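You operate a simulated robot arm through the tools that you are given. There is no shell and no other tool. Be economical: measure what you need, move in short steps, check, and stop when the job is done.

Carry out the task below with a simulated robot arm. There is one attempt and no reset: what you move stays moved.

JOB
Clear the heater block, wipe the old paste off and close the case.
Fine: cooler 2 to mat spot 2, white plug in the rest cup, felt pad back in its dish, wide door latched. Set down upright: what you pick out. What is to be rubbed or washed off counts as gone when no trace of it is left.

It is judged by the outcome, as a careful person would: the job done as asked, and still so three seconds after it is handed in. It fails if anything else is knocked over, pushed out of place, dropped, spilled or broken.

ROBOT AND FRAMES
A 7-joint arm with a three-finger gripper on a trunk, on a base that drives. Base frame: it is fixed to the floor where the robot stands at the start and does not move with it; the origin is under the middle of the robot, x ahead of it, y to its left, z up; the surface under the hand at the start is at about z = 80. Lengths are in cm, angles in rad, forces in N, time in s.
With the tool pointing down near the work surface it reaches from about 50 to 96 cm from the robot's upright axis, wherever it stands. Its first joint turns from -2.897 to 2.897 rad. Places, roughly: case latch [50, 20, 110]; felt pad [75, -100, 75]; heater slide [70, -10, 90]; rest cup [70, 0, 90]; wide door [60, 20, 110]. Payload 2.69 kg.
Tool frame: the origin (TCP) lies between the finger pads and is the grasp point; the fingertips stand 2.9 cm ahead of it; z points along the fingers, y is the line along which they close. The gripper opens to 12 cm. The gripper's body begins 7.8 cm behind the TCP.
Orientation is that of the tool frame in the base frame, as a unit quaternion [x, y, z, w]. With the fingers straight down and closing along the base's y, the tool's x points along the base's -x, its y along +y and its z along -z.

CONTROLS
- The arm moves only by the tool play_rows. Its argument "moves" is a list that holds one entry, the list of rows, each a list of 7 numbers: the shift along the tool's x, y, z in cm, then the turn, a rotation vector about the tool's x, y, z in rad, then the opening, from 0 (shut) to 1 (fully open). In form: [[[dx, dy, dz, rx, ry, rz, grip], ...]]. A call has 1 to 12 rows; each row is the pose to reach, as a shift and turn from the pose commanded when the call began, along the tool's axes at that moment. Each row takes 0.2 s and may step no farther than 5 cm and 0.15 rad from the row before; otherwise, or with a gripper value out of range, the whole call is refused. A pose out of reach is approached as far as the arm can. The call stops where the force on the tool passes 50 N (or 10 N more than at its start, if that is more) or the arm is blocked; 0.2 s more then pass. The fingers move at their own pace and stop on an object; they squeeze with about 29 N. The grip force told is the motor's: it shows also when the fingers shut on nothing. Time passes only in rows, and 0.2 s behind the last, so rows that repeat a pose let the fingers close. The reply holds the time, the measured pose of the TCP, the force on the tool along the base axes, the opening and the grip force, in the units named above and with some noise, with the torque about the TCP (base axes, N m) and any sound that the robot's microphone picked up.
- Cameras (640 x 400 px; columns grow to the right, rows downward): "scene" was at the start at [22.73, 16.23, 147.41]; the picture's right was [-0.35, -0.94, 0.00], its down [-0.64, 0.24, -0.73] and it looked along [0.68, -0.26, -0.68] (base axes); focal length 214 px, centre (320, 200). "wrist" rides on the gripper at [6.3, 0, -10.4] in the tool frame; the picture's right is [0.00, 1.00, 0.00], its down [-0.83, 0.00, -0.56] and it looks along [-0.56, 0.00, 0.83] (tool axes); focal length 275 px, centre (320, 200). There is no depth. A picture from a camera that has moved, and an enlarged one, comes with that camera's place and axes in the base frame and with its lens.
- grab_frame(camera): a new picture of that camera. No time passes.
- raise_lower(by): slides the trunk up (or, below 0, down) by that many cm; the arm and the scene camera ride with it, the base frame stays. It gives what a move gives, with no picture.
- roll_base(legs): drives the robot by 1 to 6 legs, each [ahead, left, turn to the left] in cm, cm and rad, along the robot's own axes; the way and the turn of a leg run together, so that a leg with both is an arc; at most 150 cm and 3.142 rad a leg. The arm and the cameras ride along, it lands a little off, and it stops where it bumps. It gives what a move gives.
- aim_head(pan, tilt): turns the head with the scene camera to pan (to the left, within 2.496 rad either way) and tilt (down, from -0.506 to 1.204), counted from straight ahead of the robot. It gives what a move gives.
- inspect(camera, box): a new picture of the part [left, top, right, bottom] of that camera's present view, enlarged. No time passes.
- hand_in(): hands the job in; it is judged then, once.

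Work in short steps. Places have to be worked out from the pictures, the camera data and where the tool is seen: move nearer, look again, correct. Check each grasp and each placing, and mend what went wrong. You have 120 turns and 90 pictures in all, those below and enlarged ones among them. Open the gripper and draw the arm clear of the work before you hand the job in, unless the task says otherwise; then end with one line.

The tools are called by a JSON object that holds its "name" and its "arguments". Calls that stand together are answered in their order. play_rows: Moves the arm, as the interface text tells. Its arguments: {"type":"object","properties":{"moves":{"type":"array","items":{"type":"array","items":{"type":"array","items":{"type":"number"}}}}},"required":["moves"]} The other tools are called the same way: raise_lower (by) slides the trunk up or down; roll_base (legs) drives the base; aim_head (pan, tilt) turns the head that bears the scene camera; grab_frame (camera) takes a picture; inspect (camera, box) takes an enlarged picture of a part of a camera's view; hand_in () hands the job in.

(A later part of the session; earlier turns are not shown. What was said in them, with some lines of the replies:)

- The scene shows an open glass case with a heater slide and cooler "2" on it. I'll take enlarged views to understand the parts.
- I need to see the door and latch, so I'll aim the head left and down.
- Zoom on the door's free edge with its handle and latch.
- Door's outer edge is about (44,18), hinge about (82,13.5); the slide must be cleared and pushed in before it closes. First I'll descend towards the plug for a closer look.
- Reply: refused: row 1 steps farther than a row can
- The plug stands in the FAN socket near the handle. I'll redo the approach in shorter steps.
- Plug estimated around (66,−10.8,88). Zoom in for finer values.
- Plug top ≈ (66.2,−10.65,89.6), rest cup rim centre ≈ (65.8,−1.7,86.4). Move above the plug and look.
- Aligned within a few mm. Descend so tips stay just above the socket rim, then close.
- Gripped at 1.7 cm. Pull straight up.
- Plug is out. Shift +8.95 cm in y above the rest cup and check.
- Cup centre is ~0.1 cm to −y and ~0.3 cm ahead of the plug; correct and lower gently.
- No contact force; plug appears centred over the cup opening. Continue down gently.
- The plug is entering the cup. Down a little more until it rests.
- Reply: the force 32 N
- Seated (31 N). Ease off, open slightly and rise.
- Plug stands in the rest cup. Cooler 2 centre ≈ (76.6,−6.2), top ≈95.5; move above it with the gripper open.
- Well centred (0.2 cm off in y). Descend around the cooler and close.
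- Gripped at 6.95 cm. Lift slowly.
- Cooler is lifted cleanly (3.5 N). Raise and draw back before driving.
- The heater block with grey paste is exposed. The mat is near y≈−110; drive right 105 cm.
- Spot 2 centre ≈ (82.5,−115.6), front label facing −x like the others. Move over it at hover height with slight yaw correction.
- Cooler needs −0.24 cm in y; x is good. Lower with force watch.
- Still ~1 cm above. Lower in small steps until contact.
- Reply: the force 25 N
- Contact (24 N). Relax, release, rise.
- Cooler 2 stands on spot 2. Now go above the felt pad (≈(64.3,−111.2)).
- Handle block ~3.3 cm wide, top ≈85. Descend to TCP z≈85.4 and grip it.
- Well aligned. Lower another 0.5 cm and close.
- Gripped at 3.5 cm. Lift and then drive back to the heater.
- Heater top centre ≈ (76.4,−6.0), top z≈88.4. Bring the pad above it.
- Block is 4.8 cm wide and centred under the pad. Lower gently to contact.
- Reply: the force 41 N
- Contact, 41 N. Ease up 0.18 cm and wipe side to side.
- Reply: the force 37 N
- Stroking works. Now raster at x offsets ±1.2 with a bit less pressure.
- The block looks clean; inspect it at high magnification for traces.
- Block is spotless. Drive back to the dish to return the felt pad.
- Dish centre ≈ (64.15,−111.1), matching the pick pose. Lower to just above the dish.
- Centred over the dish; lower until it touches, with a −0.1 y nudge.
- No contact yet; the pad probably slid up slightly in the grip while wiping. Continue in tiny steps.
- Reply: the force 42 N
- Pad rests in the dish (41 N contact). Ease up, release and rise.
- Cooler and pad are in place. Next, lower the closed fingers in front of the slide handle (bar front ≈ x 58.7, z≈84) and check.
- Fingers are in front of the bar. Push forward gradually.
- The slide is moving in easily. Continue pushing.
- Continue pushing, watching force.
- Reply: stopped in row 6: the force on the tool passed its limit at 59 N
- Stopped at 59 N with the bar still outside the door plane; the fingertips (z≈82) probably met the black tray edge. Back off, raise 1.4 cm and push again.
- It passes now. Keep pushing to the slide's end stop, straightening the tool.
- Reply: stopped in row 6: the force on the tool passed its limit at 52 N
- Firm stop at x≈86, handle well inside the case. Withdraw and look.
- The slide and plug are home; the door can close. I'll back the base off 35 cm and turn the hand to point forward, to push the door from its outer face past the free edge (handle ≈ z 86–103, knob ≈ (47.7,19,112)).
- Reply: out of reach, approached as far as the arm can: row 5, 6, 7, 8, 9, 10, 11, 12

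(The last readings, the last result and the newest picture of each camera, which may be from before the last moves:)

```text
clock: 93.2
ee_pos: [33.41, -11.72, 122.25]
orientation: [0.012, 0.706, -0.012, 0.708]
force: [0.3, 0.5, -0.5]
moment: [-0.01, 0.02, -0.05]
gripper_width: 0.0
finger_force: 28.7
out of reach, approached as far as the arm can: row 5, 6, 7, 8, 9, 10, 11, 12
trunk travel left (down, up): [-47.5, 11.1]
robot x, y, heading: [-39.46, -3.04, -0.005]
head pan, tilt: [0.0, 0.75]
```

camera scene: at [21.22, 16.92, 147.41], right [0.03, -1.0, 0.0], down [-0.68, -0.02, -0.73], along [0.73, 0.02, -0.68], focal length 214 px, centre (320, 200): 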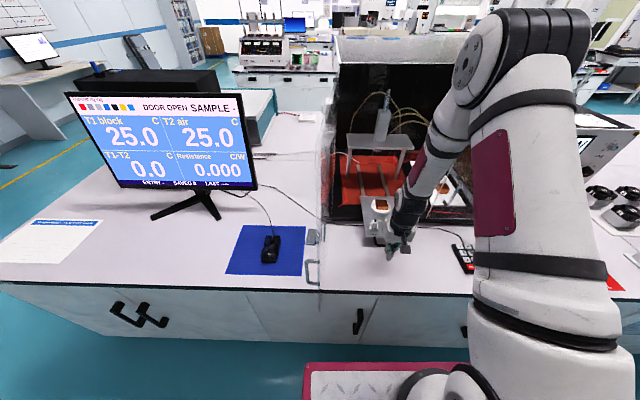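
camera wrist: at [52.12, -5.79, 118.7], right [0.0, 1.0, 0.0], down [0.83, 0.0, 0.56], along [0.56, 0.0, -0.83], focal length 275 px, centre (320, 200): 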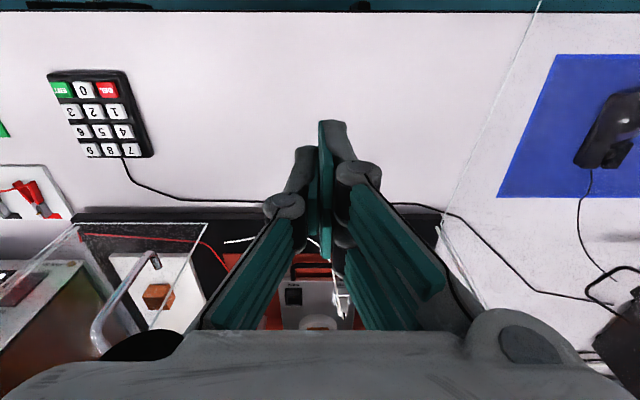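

The hand now points forward. Check the view of hand and door.

{"name": "aim_head", "arguments": {"pan": 0.2, "tilt": 0.45}}

{"name": "grab_frame", "arguments": {"camera": "scene"}}

```text
clock: 94.0
ee_pos: [33.51, -11.72, 122.27]
orientation: [0.011, 0.707, -0.011, 0.707]
force: [0.5, 0.0, -0.1]
moment: [-0.02, -0.01, 0.01]
gripper_width: 0.0
finger_force: 27.8
trunk travel left (down, up): [-47.5, 11.1]
robot x, y, heading: [-39.75, -3.4, -0.002]
head pan, tilt: [0.201, 0.45]
```

```text
19 pictures are left
camera scene: at [-15.5, 17.54, 150.05], right [0.2, -0.98, 0.0], down [-0.43, -0.09, -0.9], along [0.88, 0.18, -0.44], focal length 214 px, centre (320, 200)
```

scene: 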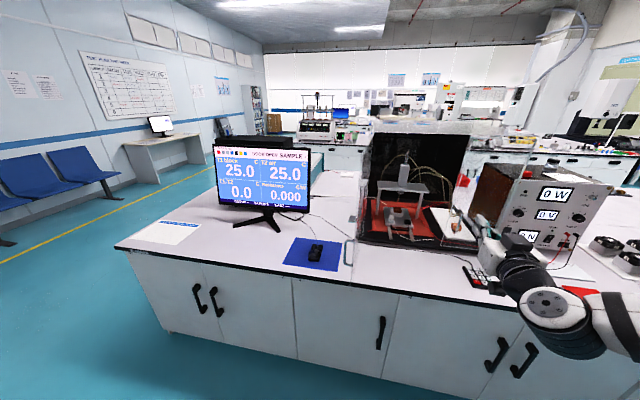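

Zoom on the door to find its top height and the knob.

{"name": "inspect", "arguments": {"camera": "scene", "box": [330, 120, 410, 280]}}

```text
2.50 times, centred on (370, 200) of scene
camera zoom: at [-15.5, 17.54, 150.05], right [0.2, -0.98, 0.0], down [-0.43, -0.09, -0.9], along [0.88, 0.18, -0.44], focal length 536 px, centre (195, 200)
```

zoom: 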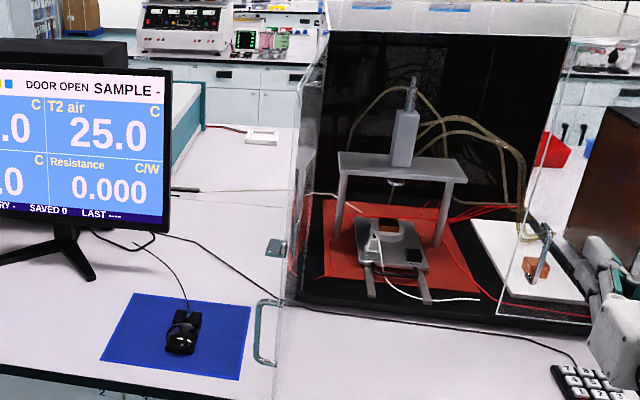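

Door top ≈128.6, knob ≈ (47.7,19.4,112.7); hand at z≈122 clears the knob. Drive left past the door's free edge.

{"name": "roll_base", "arguments": {"legs": [[0, 36, 0]]}}

```text
clock: 96.4
ee_pos: [33.38, 25.34, 122.31]
orientation: [0.01, 0.707, -0.01, 0.707]
force: [0.2, 1.0, 0.0]
moment: [0.0, 0.03, 0.01]
gripper_width: 0.01
finger_force: 28.3
trunk travel left (down, up): [-47.5, 11.1]
robot x, y, heading: [-39.44, 33.36, 0.003]
head pan, tilt: [0.201, 0.45]
```

Drive forward 16 cm so the fingers lie beside the outer face.

{"name": "roll_base", "arguments": {"legs": [[16, 0, 0]]}}

{"name": "aim_head", "arguments": {"pan": -0.1, "tilt": 0.5}}

{"name": "grab_frame", "arguments": {"camera": "scene"}}

```text
clock: 97.8
ee_pos: [49.7, 25.28, 122.27]
orientation: [0.011, 0.707, -0.011, 0.707]
force: [-0.7, -1.0, 0.2]
moment: [0.03, -0.02, -0.01]
gripper_width: 0.0
finger_force: 28.3
trunk travel left (down, up): [-47.5, 11.1]
robot x, y, heading: [-23.23, 33.45, 0.003]
head pan, tilt: [0.201, 0.45]
```

```text
clock: 98.6
ee_pos: [49.66, 25.34, 122.35]
orientation: [0.01, 0.707, -0.011, 0.707]
force: [0.2, 0.2, 0.0]
moment: [0.02, 0.0, 0.01]
gripper_width: 0.0
finger_force: 28.4
trunk travel left (down, up): [-47.5, 11.1]
robot x, y, heading: [-23.52, 33.79, 0.004]
head pan, tilt: [-0.099, 0.499]
```

```text
17 pictures are left
camera scene: at [0.73, 51.78, 149.61], right [-0.1, -1.0, 0.0], down [-0.48, 0.05, -0.88], along [0.87, -0.09, -0.48], focal length 214 px, centre (320, 200)
```

scene: 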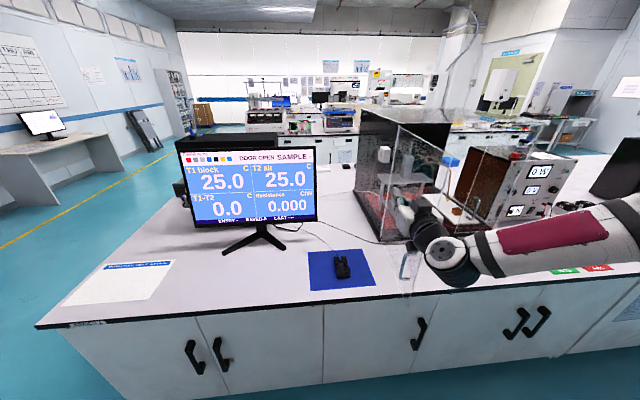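

Fingers are beside the door's outer face. Drive right a little to make contact and start swinging the door.

{"name": "roll_base", "arguments": {"legs": [[0, -8, 0], [1, -5, 0]]}}

{"name": "inspect", "arguments": {"camera": "scene", "box": [340, 100, 500, 300]}}

```text
clock: 100.2
ee_pos: [50.82, 12.32, 122.35]
orientation: [0.009, 0.707, -0.009, 0.707]
force: [0.7, -1.4, 0.1]
moment: [0.04, 0.02, -0.01]
gripper_width: 0.01
finger_force: 28.4
trunk travel left (down, up): [-47.5, 11.1]
robot x, y, heading: [-22.34, 20.63, 0.004]
head pan, tilt: [-0.099, 0.499]
```

```text
2.00 times, centred on (420, 200) of scene
camera zoom: at [1.72, 38.61, 149.61], right [-0.09, -1.0, 0.0], down [-0.48, 0.05, -0.88], along [0.87, -0.08, -0.48], focal length 429 px, centre (120, 200)
```

zoom: 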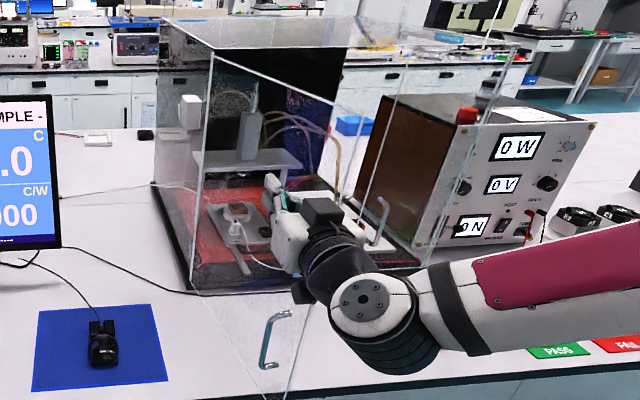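

The door swings with the fingers. Continue along the arc to about 50°.

{"name": "roll_base", "arguments": {"legs": [[1.3, -7.2, 0], [4.7, -8.5, 0]]}}

{"name": "grab_frame", "arguments": {"camera": "scene"}}

```text
clock: 102.0
ee_pos: [56.86, -3.09, 122.3]
orientation: [0.008, 0.707, -0.009, 0.707]
force: [0.1, -0.7, 0.9]
moment: [0.01, 0.0, 0.04]
gripper_width: 0.01
finger_force: 28.2
trunk travel left (down, up): [-47.5, 11.1]
robot x, y, heading: [-16.28, 4.57, 0.01]
head pan, tilt: [-0.099, 0.499]
```

```text
15 pictures are left
camera scene: at [7.7, 23.15, 149.61], right [-0.09, -1.0, 0.0], down [-0.48, 0.04, -0.88], along [0.87, -0.08, -0.48], focal length 214 px, centre (320, 200)
```

scene: 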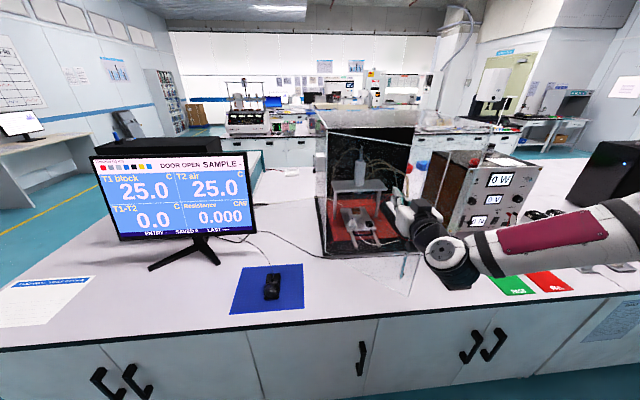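

Good. Continue to about 15°.

{"name": "roll_base", "arguments": {"legs": [[7.7, -6.6, 0], [6.5, -3, 0]]}}

{"name": "inspect", "arguments": {"camera": "scene", "box": [290, 90, 510, 310]}}

```text
clock: 103.8
ee_pos: [71.64, -12.29, 122.2]
orientation: [0.007, 0.707, -0.007, 0.707]
force: [0.0, 0.1, 0.3]
moment: [0.03, 0.02, 0.0]
gripper_width: 0.0
finger_force: 29.0
trunk travel left (down, up): [-47.5, 11.1]
robot x, y, heading: [-1.35, -4.98, 0.012]
head pan, tilt: [-0.099, 0.499]
```

```text
1.82 times, centred on (400, 200) of scene
camera zoom: at [22.32, 13.73, 149.62], right [-0.09, -1.0, 0.0], down [-0.48, 0.04, -0.88], along [0.87, -0.08, -0.48], focal length 390 px, centre (174, 200)
```

zoom: 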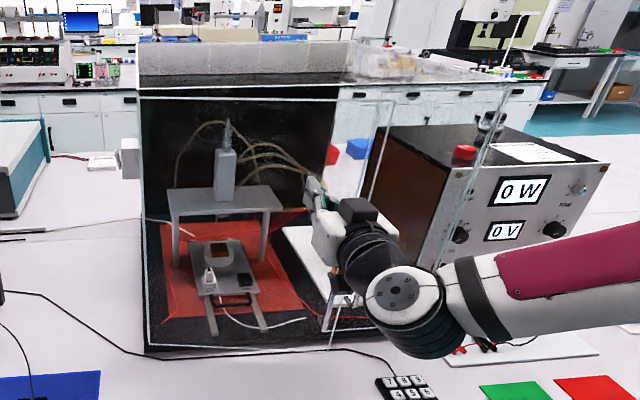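

Nearly closed. Push the remainder with the arm, watching force.

{"name": "play_rows", "arguments": {"moves": [[[0, 0, 1, 0, 0, 0, 0], [0, -0.3, 2, 0, 0, 0, 0], [0, -0.6, 3, 0, 0, 0, 0]]]}}

```text
clock: 104.6
ee_pos: [74.63, -13.16, 122.31]
orientation: [0.007, 0.707, -0.007, 0.707]
force: [0.7, 0.1, 0.3]
moment: [0.02, 0.02, -0.01]
gripper_width: 0.01
finger_force: 28.4
trunk travel left (down, up): [-47.5, 11.1]
robot x, y, heading: [-1.18, -4.78, 0.012]
head pan, tilt: [-0.099, 0.499]
```

{"name": "play_rows", "arguments": {"moves": [[[0, -0.2, 1, 0, 0, 0, 0], [0, -0.3, 2, 0, 0, 0, 0], [0, -0.4, 3, 0, 0, 0, 0], [0, -0.4, 4, 0, 0, 0, 0], [0, -0.4, 5, 0, 0, 0, 0], [0, -0.4, 5.5, 0, 0, 0, 0]]]}}

{"name": "inspect", "arguments": {"camera": "scene", "box": [290, 90, 510, 310]}}

```text
clock: 105.6
ee_pos: [77.69, -13.42, 122.1]
orientation: [0.006, 0.707, -0.006, 0.707]
force: [-35.4, -2.6, 11.1]
moment: [0.07, -0.38, 0.12]
gripper_width: 0.02
finger_force: 28.6
trunk travel left (down, up): [-47.5, 11.1]
robot x, y, heading: [-1.59, -4.96, 0.008]
head pan, tilt: [-0.099, 0.499]
stopped in row 5: the force on the tool passed its limit at 67 N (the readings are from after the stop); the commanded pose is now the measured one
```

```text
1.82 times, centred on (400, 200) of scene
camera zoom: at [21.98, 13.71, 149.68], right [-0.09, -1.0, 0.0], down [-0.48, 0.04, -0.88], along [0.88, -0.08, -0.48], focal length 390 px, centre (174, 200)
```

zoom: 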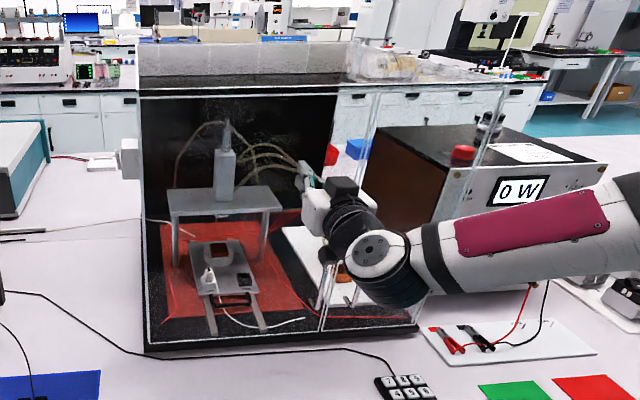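

Door is shut against the frame (67 N). Back off and bring the wrist camera to view the latch knob (expected ≈ (78.5,−21,112.7)).

{"name": "play_rows", "arguments": {"moves": [[[0, 0, -3, 0, 0, 0, 0], [0, 0, -6, 0, 0, 0, 0], [0, -2, -8, 0, 0, 0, 0], [4, -4, -8.5, 0, 0, 0, 0], [8, -6, -8.5, 0, 0, 0, 0], [12, -7.5, -8.5, 0, 0, 0, 0.2], [16, -7.5, -8.5, 0, 0, 0, 0.4], [16, -7.5, -8.5, 0, 0, 0, 0.5]]]}}

{"name": "grab_frame", "arguments": {"camera": "wrist"}}

```text
clock: 107.4
ee_pos: [69.53, -20.78, 106.19]
orientation: [0.006, 0.709, -0.006, 0.705]
force: [0.5, 1.0, 0.3]
moment: [0.0, -0.01, -0.02]
gripper_width: 5.99
finger_force: 0.0
out of reach, approached as far as the arm can: row 3, 4
trunk travel left (down, up): [-47.5, 11.1]
robot x, y, heading: [-1.49, -4.88, 0.004]
head pan, tilt: [-0.099, 0.499]
```

```text
12 pictures are left
camera wrist: at [59.14, -20.65, 99.83], right [0.02, 1.0, 0.0], down [-0.55, 0.01, 0.83], along [0.83, -0.01, 0.55], focal length 275 px, centre (320, 200)
```

wrist: 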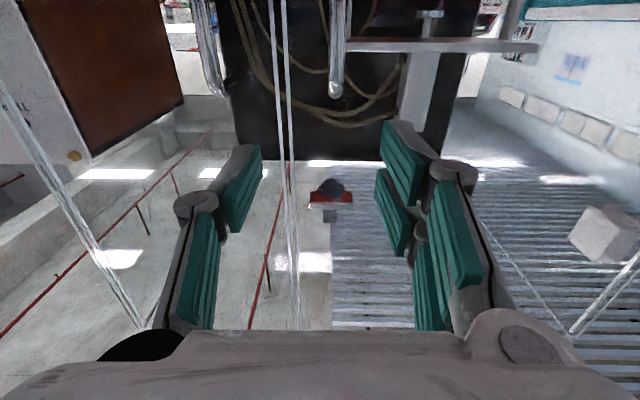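

The knob appears at (331,195) beside the door seam. Zoom in on it from both cameras.

{"name": "inspect", "arguments": {"camera": "wrist", "box": [270, 150, 390, 250]}}

{"name": "aim_head", "arguments": {"pan": -0.5, "tilt": 0.6}}

{"name": "grab_frame", "arguments": {"camera": "scene"}}

```text
4.00 times, centred on (330, 200) of wrist
camera zoom: at [59.14, -20.65, 99.83], right [0.02, 1.0, 0.0], down [-0.55, 0.01, 0.83], along [0.83, -0.01, 0.55], focal length 1101 px, centre (280, 200)
```

zoom: 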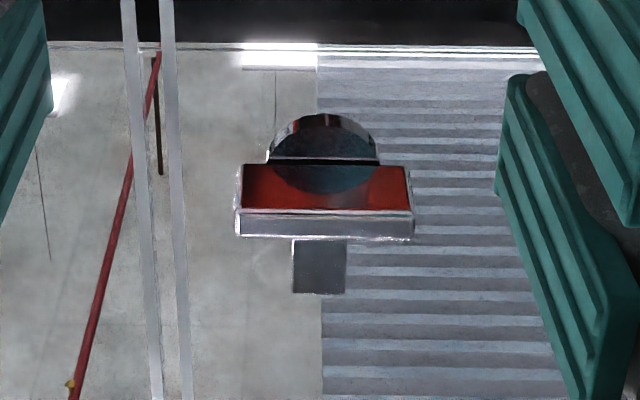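

```text
clock: 108.3
ee_pos: [69.45, -20.67, 106.22]
orientation: [0.006, 0.71, -0.006, 0.705]
force: [0.7, 0.4, 0.0]
moment: [0.02, -0.02, 0.0]
gripper_width: 5.99
finger_force: 0.1
trunk travel left (down, up): [-47.5, 11.1]
robot x, y, heading: [-1.67, -4.68, 0.008]
head pan, tilt: [-0.499, 0.6]
```

```text
10 pictures are left
camera scene: at [21.02, 10.39, 148.7], right [-0.47, -0.88, 0.0], down [-0.5, 0.27, -0.83], along [0.73, -0.39, -0.56], focal length 214 px, centre (320, 200)
```

scene: 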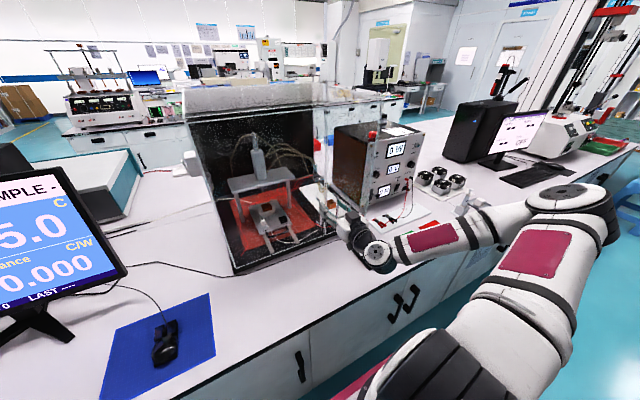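

The knob bar lies horizontally (3.4 cm along y) at ≈ (78,−19.95,112.4), with the inner hook pointing up; it must turn +90° about x to go behind the post. Pre-rotate the gripper −90° so the fingers close vertically on the bar.

{"name": "play_rows", "arguments": {"moves": [[[-0.6, 0.1, 0, 0, 0, -0.143, 0.4], [-1.2, 0.2, 0, 0, 0, -0.286, 0.4], [-1.8, 0.3, 0, 0, 0, -0.429, 0.4], [-2.4, 0.4, 0, 0, 0, -0.572, 0.4], [-3.0, 0.5, 0, 0, 0, -0.715, 0.4], [-3.6, 0.6, 0, 0, 0, -0.858, 0.4], [-4.2, 0.7, 0, 0, 0, -1.0, 0.4], [-4.8, 0.8, 0, 0, 0, -1.143, 0.4], [-5.4, 0.8, 0, 0, 0, -1.286, 0.4], [-6.0, 0.8, 0, 0, 0, -1.429, 0.4], [-6.2, 0.8, 0, 0, 0, -1.571, 0.4]]]}}

{"name": "grab_frame", "arguments": {"camera": "wrist"}}

```text
clock: 110.7
ee_pos: [69.54, -20.0, 112.28]
orientation: [-0.497, 0.506, -0.504, 0.492]
force: [0.0, 0.2, 0.0]
moment: [0.02, 0.01, 0.0]
gripper_width: 4.77
finger_force: 0.2
trunk travel left (down, up): [-47.5, 11.1]
robot x, y, heading: [-1.43, -4.63, 0.013]
head pan, tilt: [-0.499, 0.6]
```

```text
9 pictures are left
camera wrist: at [59.06, -26.18, 112.21], right [-0.01, -0.01, -1.0], down [-0.54, 0.84, 0.0], along [0.84, 0.54, -0.01], focal length 275 px, centre (320, 200)
```

wrist: 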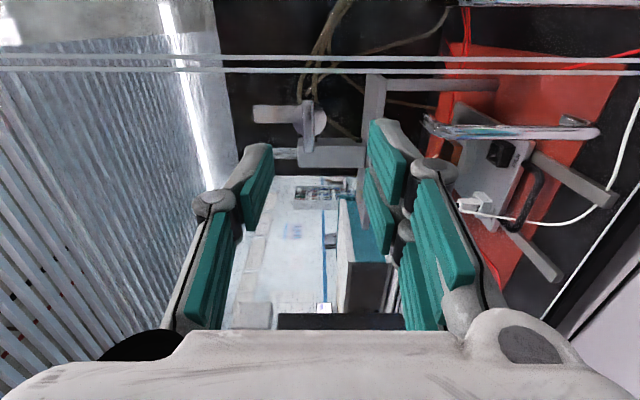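

{"name": "inspect", "arguments": {"camera": "wrist", "box": [230, 70, 390, 190]}}

```text
3.33 times, centred on (310, 130) of wrist
camera zoom: at [59.06, -26.18, 112.21], right [-0.01, -0.01, -1.0], down [-0.54, 0.84, 0.0], along [0.84, 0.54, -0.01], focal length 918 px, centre (353, 433)
```

zoom: 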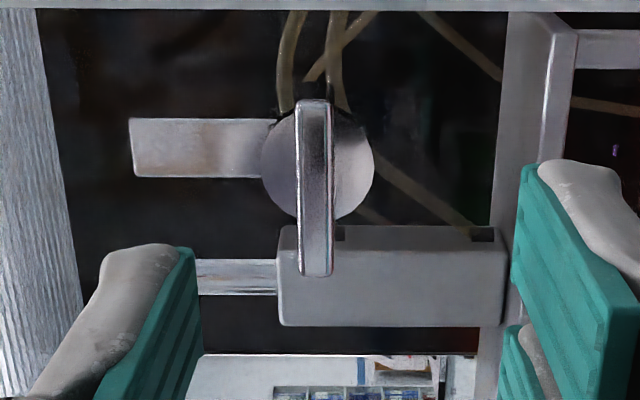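

Clear view: thin bar centred at z≈112.8, hook arm pointing up. Advance onto the bar with a 0.55 cm rise, then close gently.

{"name": "play_rows", "arguments": {"moves": [[[0, -0.55, 1.5, 0, 0, 0, 0.4], [0, -0.55, 3, 0, 0, 0, 0.4], [0, -0.55, 4.5, 0, 0, 0, 0.4], [0, -0.55, 5.7, 0, 0, 0, 0.4], [0, -0.55, 6.5, 0, 0, 0, 0.4], [0, -0.55, 6.5, 0, 0, 0, 0.4]]]}}

{"name": "grab_frame", "arguments": {"camera": "wrist"}}

```text
clock: 112.1
ee_pos: [75.9, -20.04, 112.87]
orientation: [-0.496, 0.506, -0.504, 0.494]
force: [0.6, -0.3, -0.8]
moment: [-0.02, 0.0, 0.01]
gripper_width: 4.81
finger_force: 0.1
trunk travel left (down, up): [-47.5, 11.1]
robot x, y, heading: [-1.95, -4.95, 0.01]
head pan, tilt: [-0.499, 0.6]
```

```text
7 pictures are left
camera wrist: at [65.47, -26.22, 112.79], right [-0.01, 0.0, -1.0], down [-0.54, 0.84, 0.0], along [0.84, 0.54, -0.01], focal length 275 px, centre (320, 200)
```

wrist: 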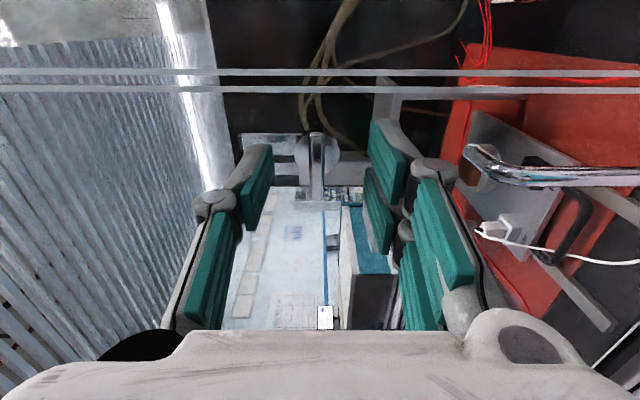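

Centred. Advance 0.6 cm more and close.

{"name": "play_rows", "arguments": {"moves": [[[0, 0, 0.3, 0, 0, 0, 0.4], [0, 0, 0.6, 0, 0, 0, 0.4], [0, 0, 0.6, 0, 0, 0, 0.2], [0, 0, 0.6, 0, 0, 0, 0.0], [0, 0, 0.6, 0, 0, 0, 0.0], [0, 0, 0.6, 0, 0, 0, 0.0]]]}}

```text
clock: 113.5
ee_pos: [76.49, -20.18, 112.94]
orientation: [0.496, -0.504, 0.505, -0.495]
force: [2.9, 1.1, 18.8]
moment: [0.05, -0.5, -1.11]
gripper_width: 0.81
finger_force: 35.5
trunk travel left (down, up): [-47.5, 11.1]
robot x, y, heading: [-1.56, -4.9, 0.014]
head pan, tilt: [-0.499, 0.6]
```

Bar is gripped (0.81 cm). Turn +0.3 rad first to test the direction.

{"name": "play_rows", "arguments": {"moves": [[[0, -0.12, 0, 0, 0, 0, 0.0], [0, -0.12, 0, 0, 0, 0.1, 0.0], [0, -0.12, 0, 0, 0, 0.2, 0.0], [0, -0.12, 0, 0, 0, 0.3, 0.0], [0, -0.12, 0, 0, 0, 0.3, 0.0]]]}}

{"name": "grab_frame", "arguments": {"camera": "wrist"}}

```text
clock: 114.7
ee_pos: [76.43, -20.05, 112.88]
orientation: [-0.415, 0.575, -0.424, 0.564]
force: [-1.0, 1.4, 13.9]
moment: [0.01, -0.53, 0.6]
gripper_width: 0.81
finger_force: 35.9
trunk travel left (down, up): [-47.5, 11.1]
robot x, y, heading: [-1.66, -4.85, 0.014]
head pan, tilt: [-0.499, 0.6]
```

```text
6 pictures are left
camera wrist: at [66.06, -25.95, 111.03], right [0.0, 0.29, -0.96], down [-0.54, 0.8, 0.25], along [0.84, 0.52, 0.16], focal length 275 px, centre (320, 200)
```

wrist: 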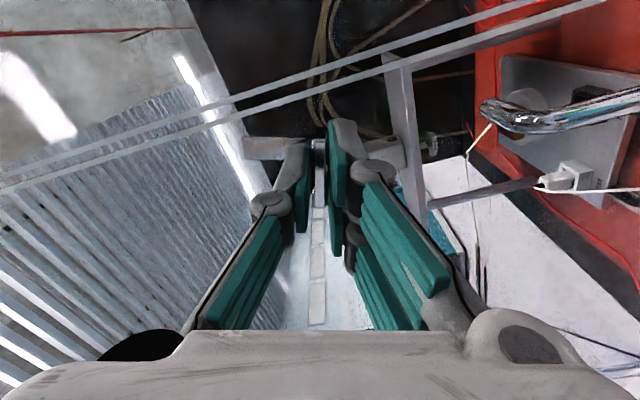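

The knob turns with the hand, hook heading toward the seam. Continue to 90°.

{"name": "play_rows", "arguments": {"moves": [[[0, 0, 0, 0, 0, 0.127, 0.0], [0, 0, 0, 0, 0, 0.254, 0.0], [0, 0, 0, 0, 0, 0.381, 0.0], [0, 0, 0, 0, 0, 0.508, 0.0], [0, 0, 0, 0, 0, 0.635, 0.0], [0, 0, 0, 0, 0, 0.762, 0.0], [0, 0, 0, 0, 0, 0.889, 0.0], [0, 0, 0, 0, 0, 1.016, 0.0], [0, 0, 0, 0, 0, 1.143, 0.0], [0, 0, 0, 0, 0, 1.271, 0.0], [0, 0, 0, 0, 0, 1.271, 0.0]]]}}

{"name": "inspect", "arguments": {"camera": "scene", "box": [0, 120, 400, 320]}}

```text
clock: 117.1
ee_pos: [76.39, -19.92, 112.83]
orientation: [0.006, 0.71, -0.005, 0.704]
force: [1.6, 20.1, -2.7]
moment: [-0.09, 0.87, 0.56]
gripper_width: 0.81
finger_force: 36.1
trunk travel left (down, up): [-47.5, 11.1]
robot x, y, heading: [-1.15, -5.15, 0.008]
head pan, tilt: [-0.499, 0.6]
```

```text
1.60 times, centred on (200, 220) of scene
camera zoom: at [21.04, 10.5, 148.68], right [-0.47, -0.88, 0.0], down [-0.5, 0.27, -0.83], along [0.73, -0.39, -0.56], focal length 343 px, centre (512, 168)
```

zoom: 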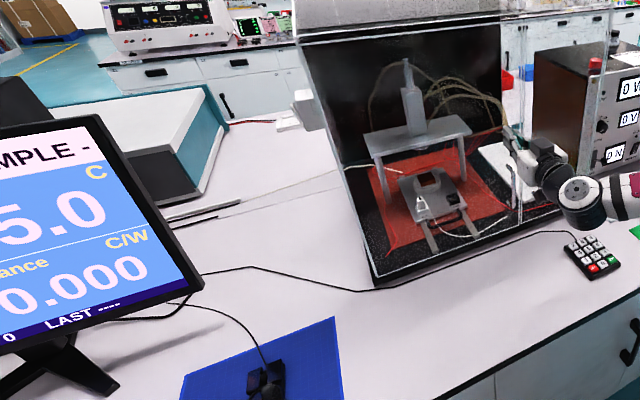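

Turned 90° smoothly. Release, back away, and read the monitor and latch.

{"name": "play_rows", "arguments": {"moves": [[[0, 0, 0, 0, 0, 0, 0.3], [0, 0, 0, 0, 0, 0, 0.3], [0, 0, -2, 0, 0, 0, 0.3], [0, 0, -4, 0, 0, 0, 0.3], [2, 0, -5, 0, 0, 0, 0.3], [5, 0, -6, 0, 0, 0, 0.3], [6.5, 0, -6.5, 0, 0, 0, 0.3], [6.5, 0, -6.5, 0, 0, 0, 0.3]]]}}

{"name": "inspect", "arguments": {"camera": "wrist", "box": [250, 130, 410, 270]}}

{"name": "aim_head", "arguments": {"pan": 0.1, "tilt": 0.5}}

{"name": "grab_frame", "arguments": {"camera": "scene"}}

```text
clock: 118.9
ee_pos: [69.93, -20.1, 106.35]
orientation: [0.008, 0.709, -0.007, 0.705]
force: [0.2, 0.1, 0.3]
moment: [0.02, -0.03, -0.01]
gripper_width: 3.57
finger_force: 0.0
trunk travel left (down, up): [-47.5, 11.1]
robot x, y, heading: [-1.33, -4.69, 0.014]
head pan, tilt: [-0.499, 0.6]
```

```text
2.86 times, centred on (330, 200) of wrist
camera zoom: at [59.71, -19.92, 99.97], right [0.02, 1.0, 0.0], down [-0.55, 0.01, 0.83], along [0.83, -0.01, 0.55], focal length 786 px, centre (291, 200)
```

zoom: 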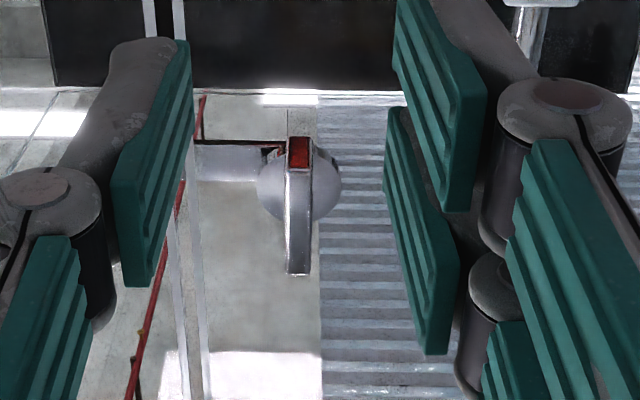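

```text
clock: 119.9
ee_pos: [70.13, -19.91, 106.37]
orientation: [0.006, 0.709, -0.006, 0.705]
force: [0.0, -0.1, 0.3]
moment: [-0.01, -0.02, 0.0]
gripper_width: 3.6
finger_force: 0.0
trunk travel left (down, up): [-47.5, 11.1]
robot x, y, heading: [-1.64, -4.48, 0.01]
head pan, tilt: [0.099, 0.499]
```

```text
3 pictures are left
camera scene: at [22.26, 15.53, 149.61], right [0.11, -0.99, 0.0], down [-0.48, -0.05, -0.88], along [0.87, 0.09, -0.48], focal length 214 px, centre (320, 200)
```

scene: 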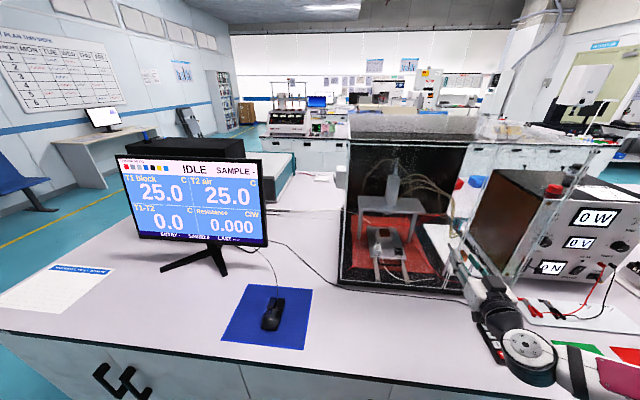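

The monitor reads "IDLE" instead of "DOOR OPEN" and the hook lies across the seam: latched. Open the gripper and draw the robot back.

{"name": "play_rows", "arguments": {"moves": [[[0, 0, 0, 0, 0, 0, 0.5], [-2, 0, 0, 0, 0, 0, 0.5]]]}}

{"name": "roll_base", "arguments": {"legs": [[-30, 0, 0]]}}

{"name": "grab_frame", "arguments": {"camera": "scene"}}

{"name": "inspect", "arguments": {"camera": "scene", "box": [320, 130, 560, 290]}}

```text
clock: 120.5
ee_pos: [69.99, -20.08, 108.47]
orientation: [0.007, 0.709, -0.007, 0.705]
force: [-0.2, 0.7, 0.5]
moment: [0.02, -0.03, -0.02]
gripper_width: 6.01
finger_force: 0.0
trunk travel left (down, up): [-47.5, 11.1]
robot x, y, heading: [-1.42, -5.06, 0.012]
head pan, tilt: [0.099, 0.499]
```

```text
clock: 122.5
ee_pos: [39.65, -20.34, 108.39]
orientation: [0.007, 0.709, -0.007, 0.705]
force: [0.6, 0.8, 0.7]
moment: [0.0, 0.0, -0.01]
gripper_width: 6.0
finger_force: 0.1
trunk travel left (down, up): [-47.5, 11.1]
robot x, y, heading: [-31.99, -5.06, 0.01]
head pan, tilt: [0.099, 0.499]
```

```text
2 pictures are left
camera scene: at [-8.16, 15.23, 149.61], right [0.11, -0.99, 0.0], down [-0.48, -0.05, -0.88], along [0.87, 0.09, -0.48], focal length 214 px, centre (320, 200)
```

scene: 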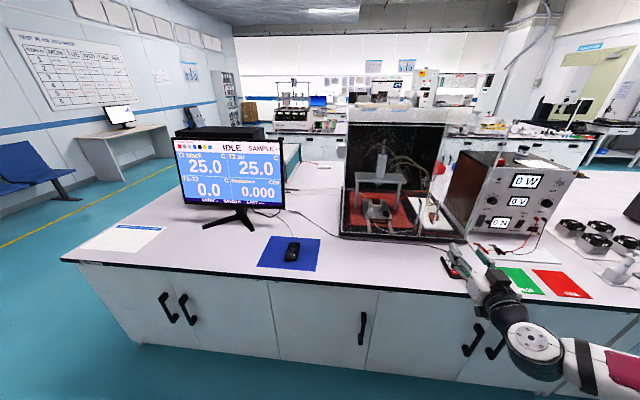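

```text
2.50 times, centred on (440, 210) of scene
camera zoom: at [-8.16, 15.23, 149.61], right [0.11, -0.99, 0.0], down [-0.48, -0.05, -0.88], along [0.87, 0.09, -0.48], focal length 536 px, centre (20, 175)
```

zoom: 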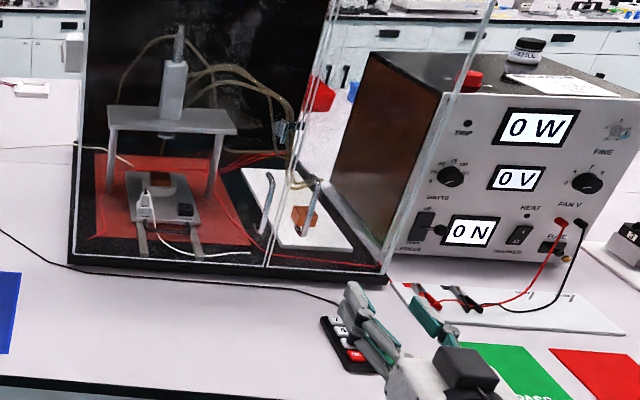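

The case is closed and latched, the plug is in the rest cup, and the arm is clear of the work. I'm handing in.

{"name": "hand_in", "arguments": {}}

```text
The job is handed in.
```

I finished and handed in the job: cooler 2 is on mat spot 2, the white plug is in the rest cup, the heater block shows no trace of paste, the felt pad is back in its dish, and I pushed the heater slide in so the wide door could close. The door is latched, and the monitor changed from "DOOR OPEN" to "IDLE".
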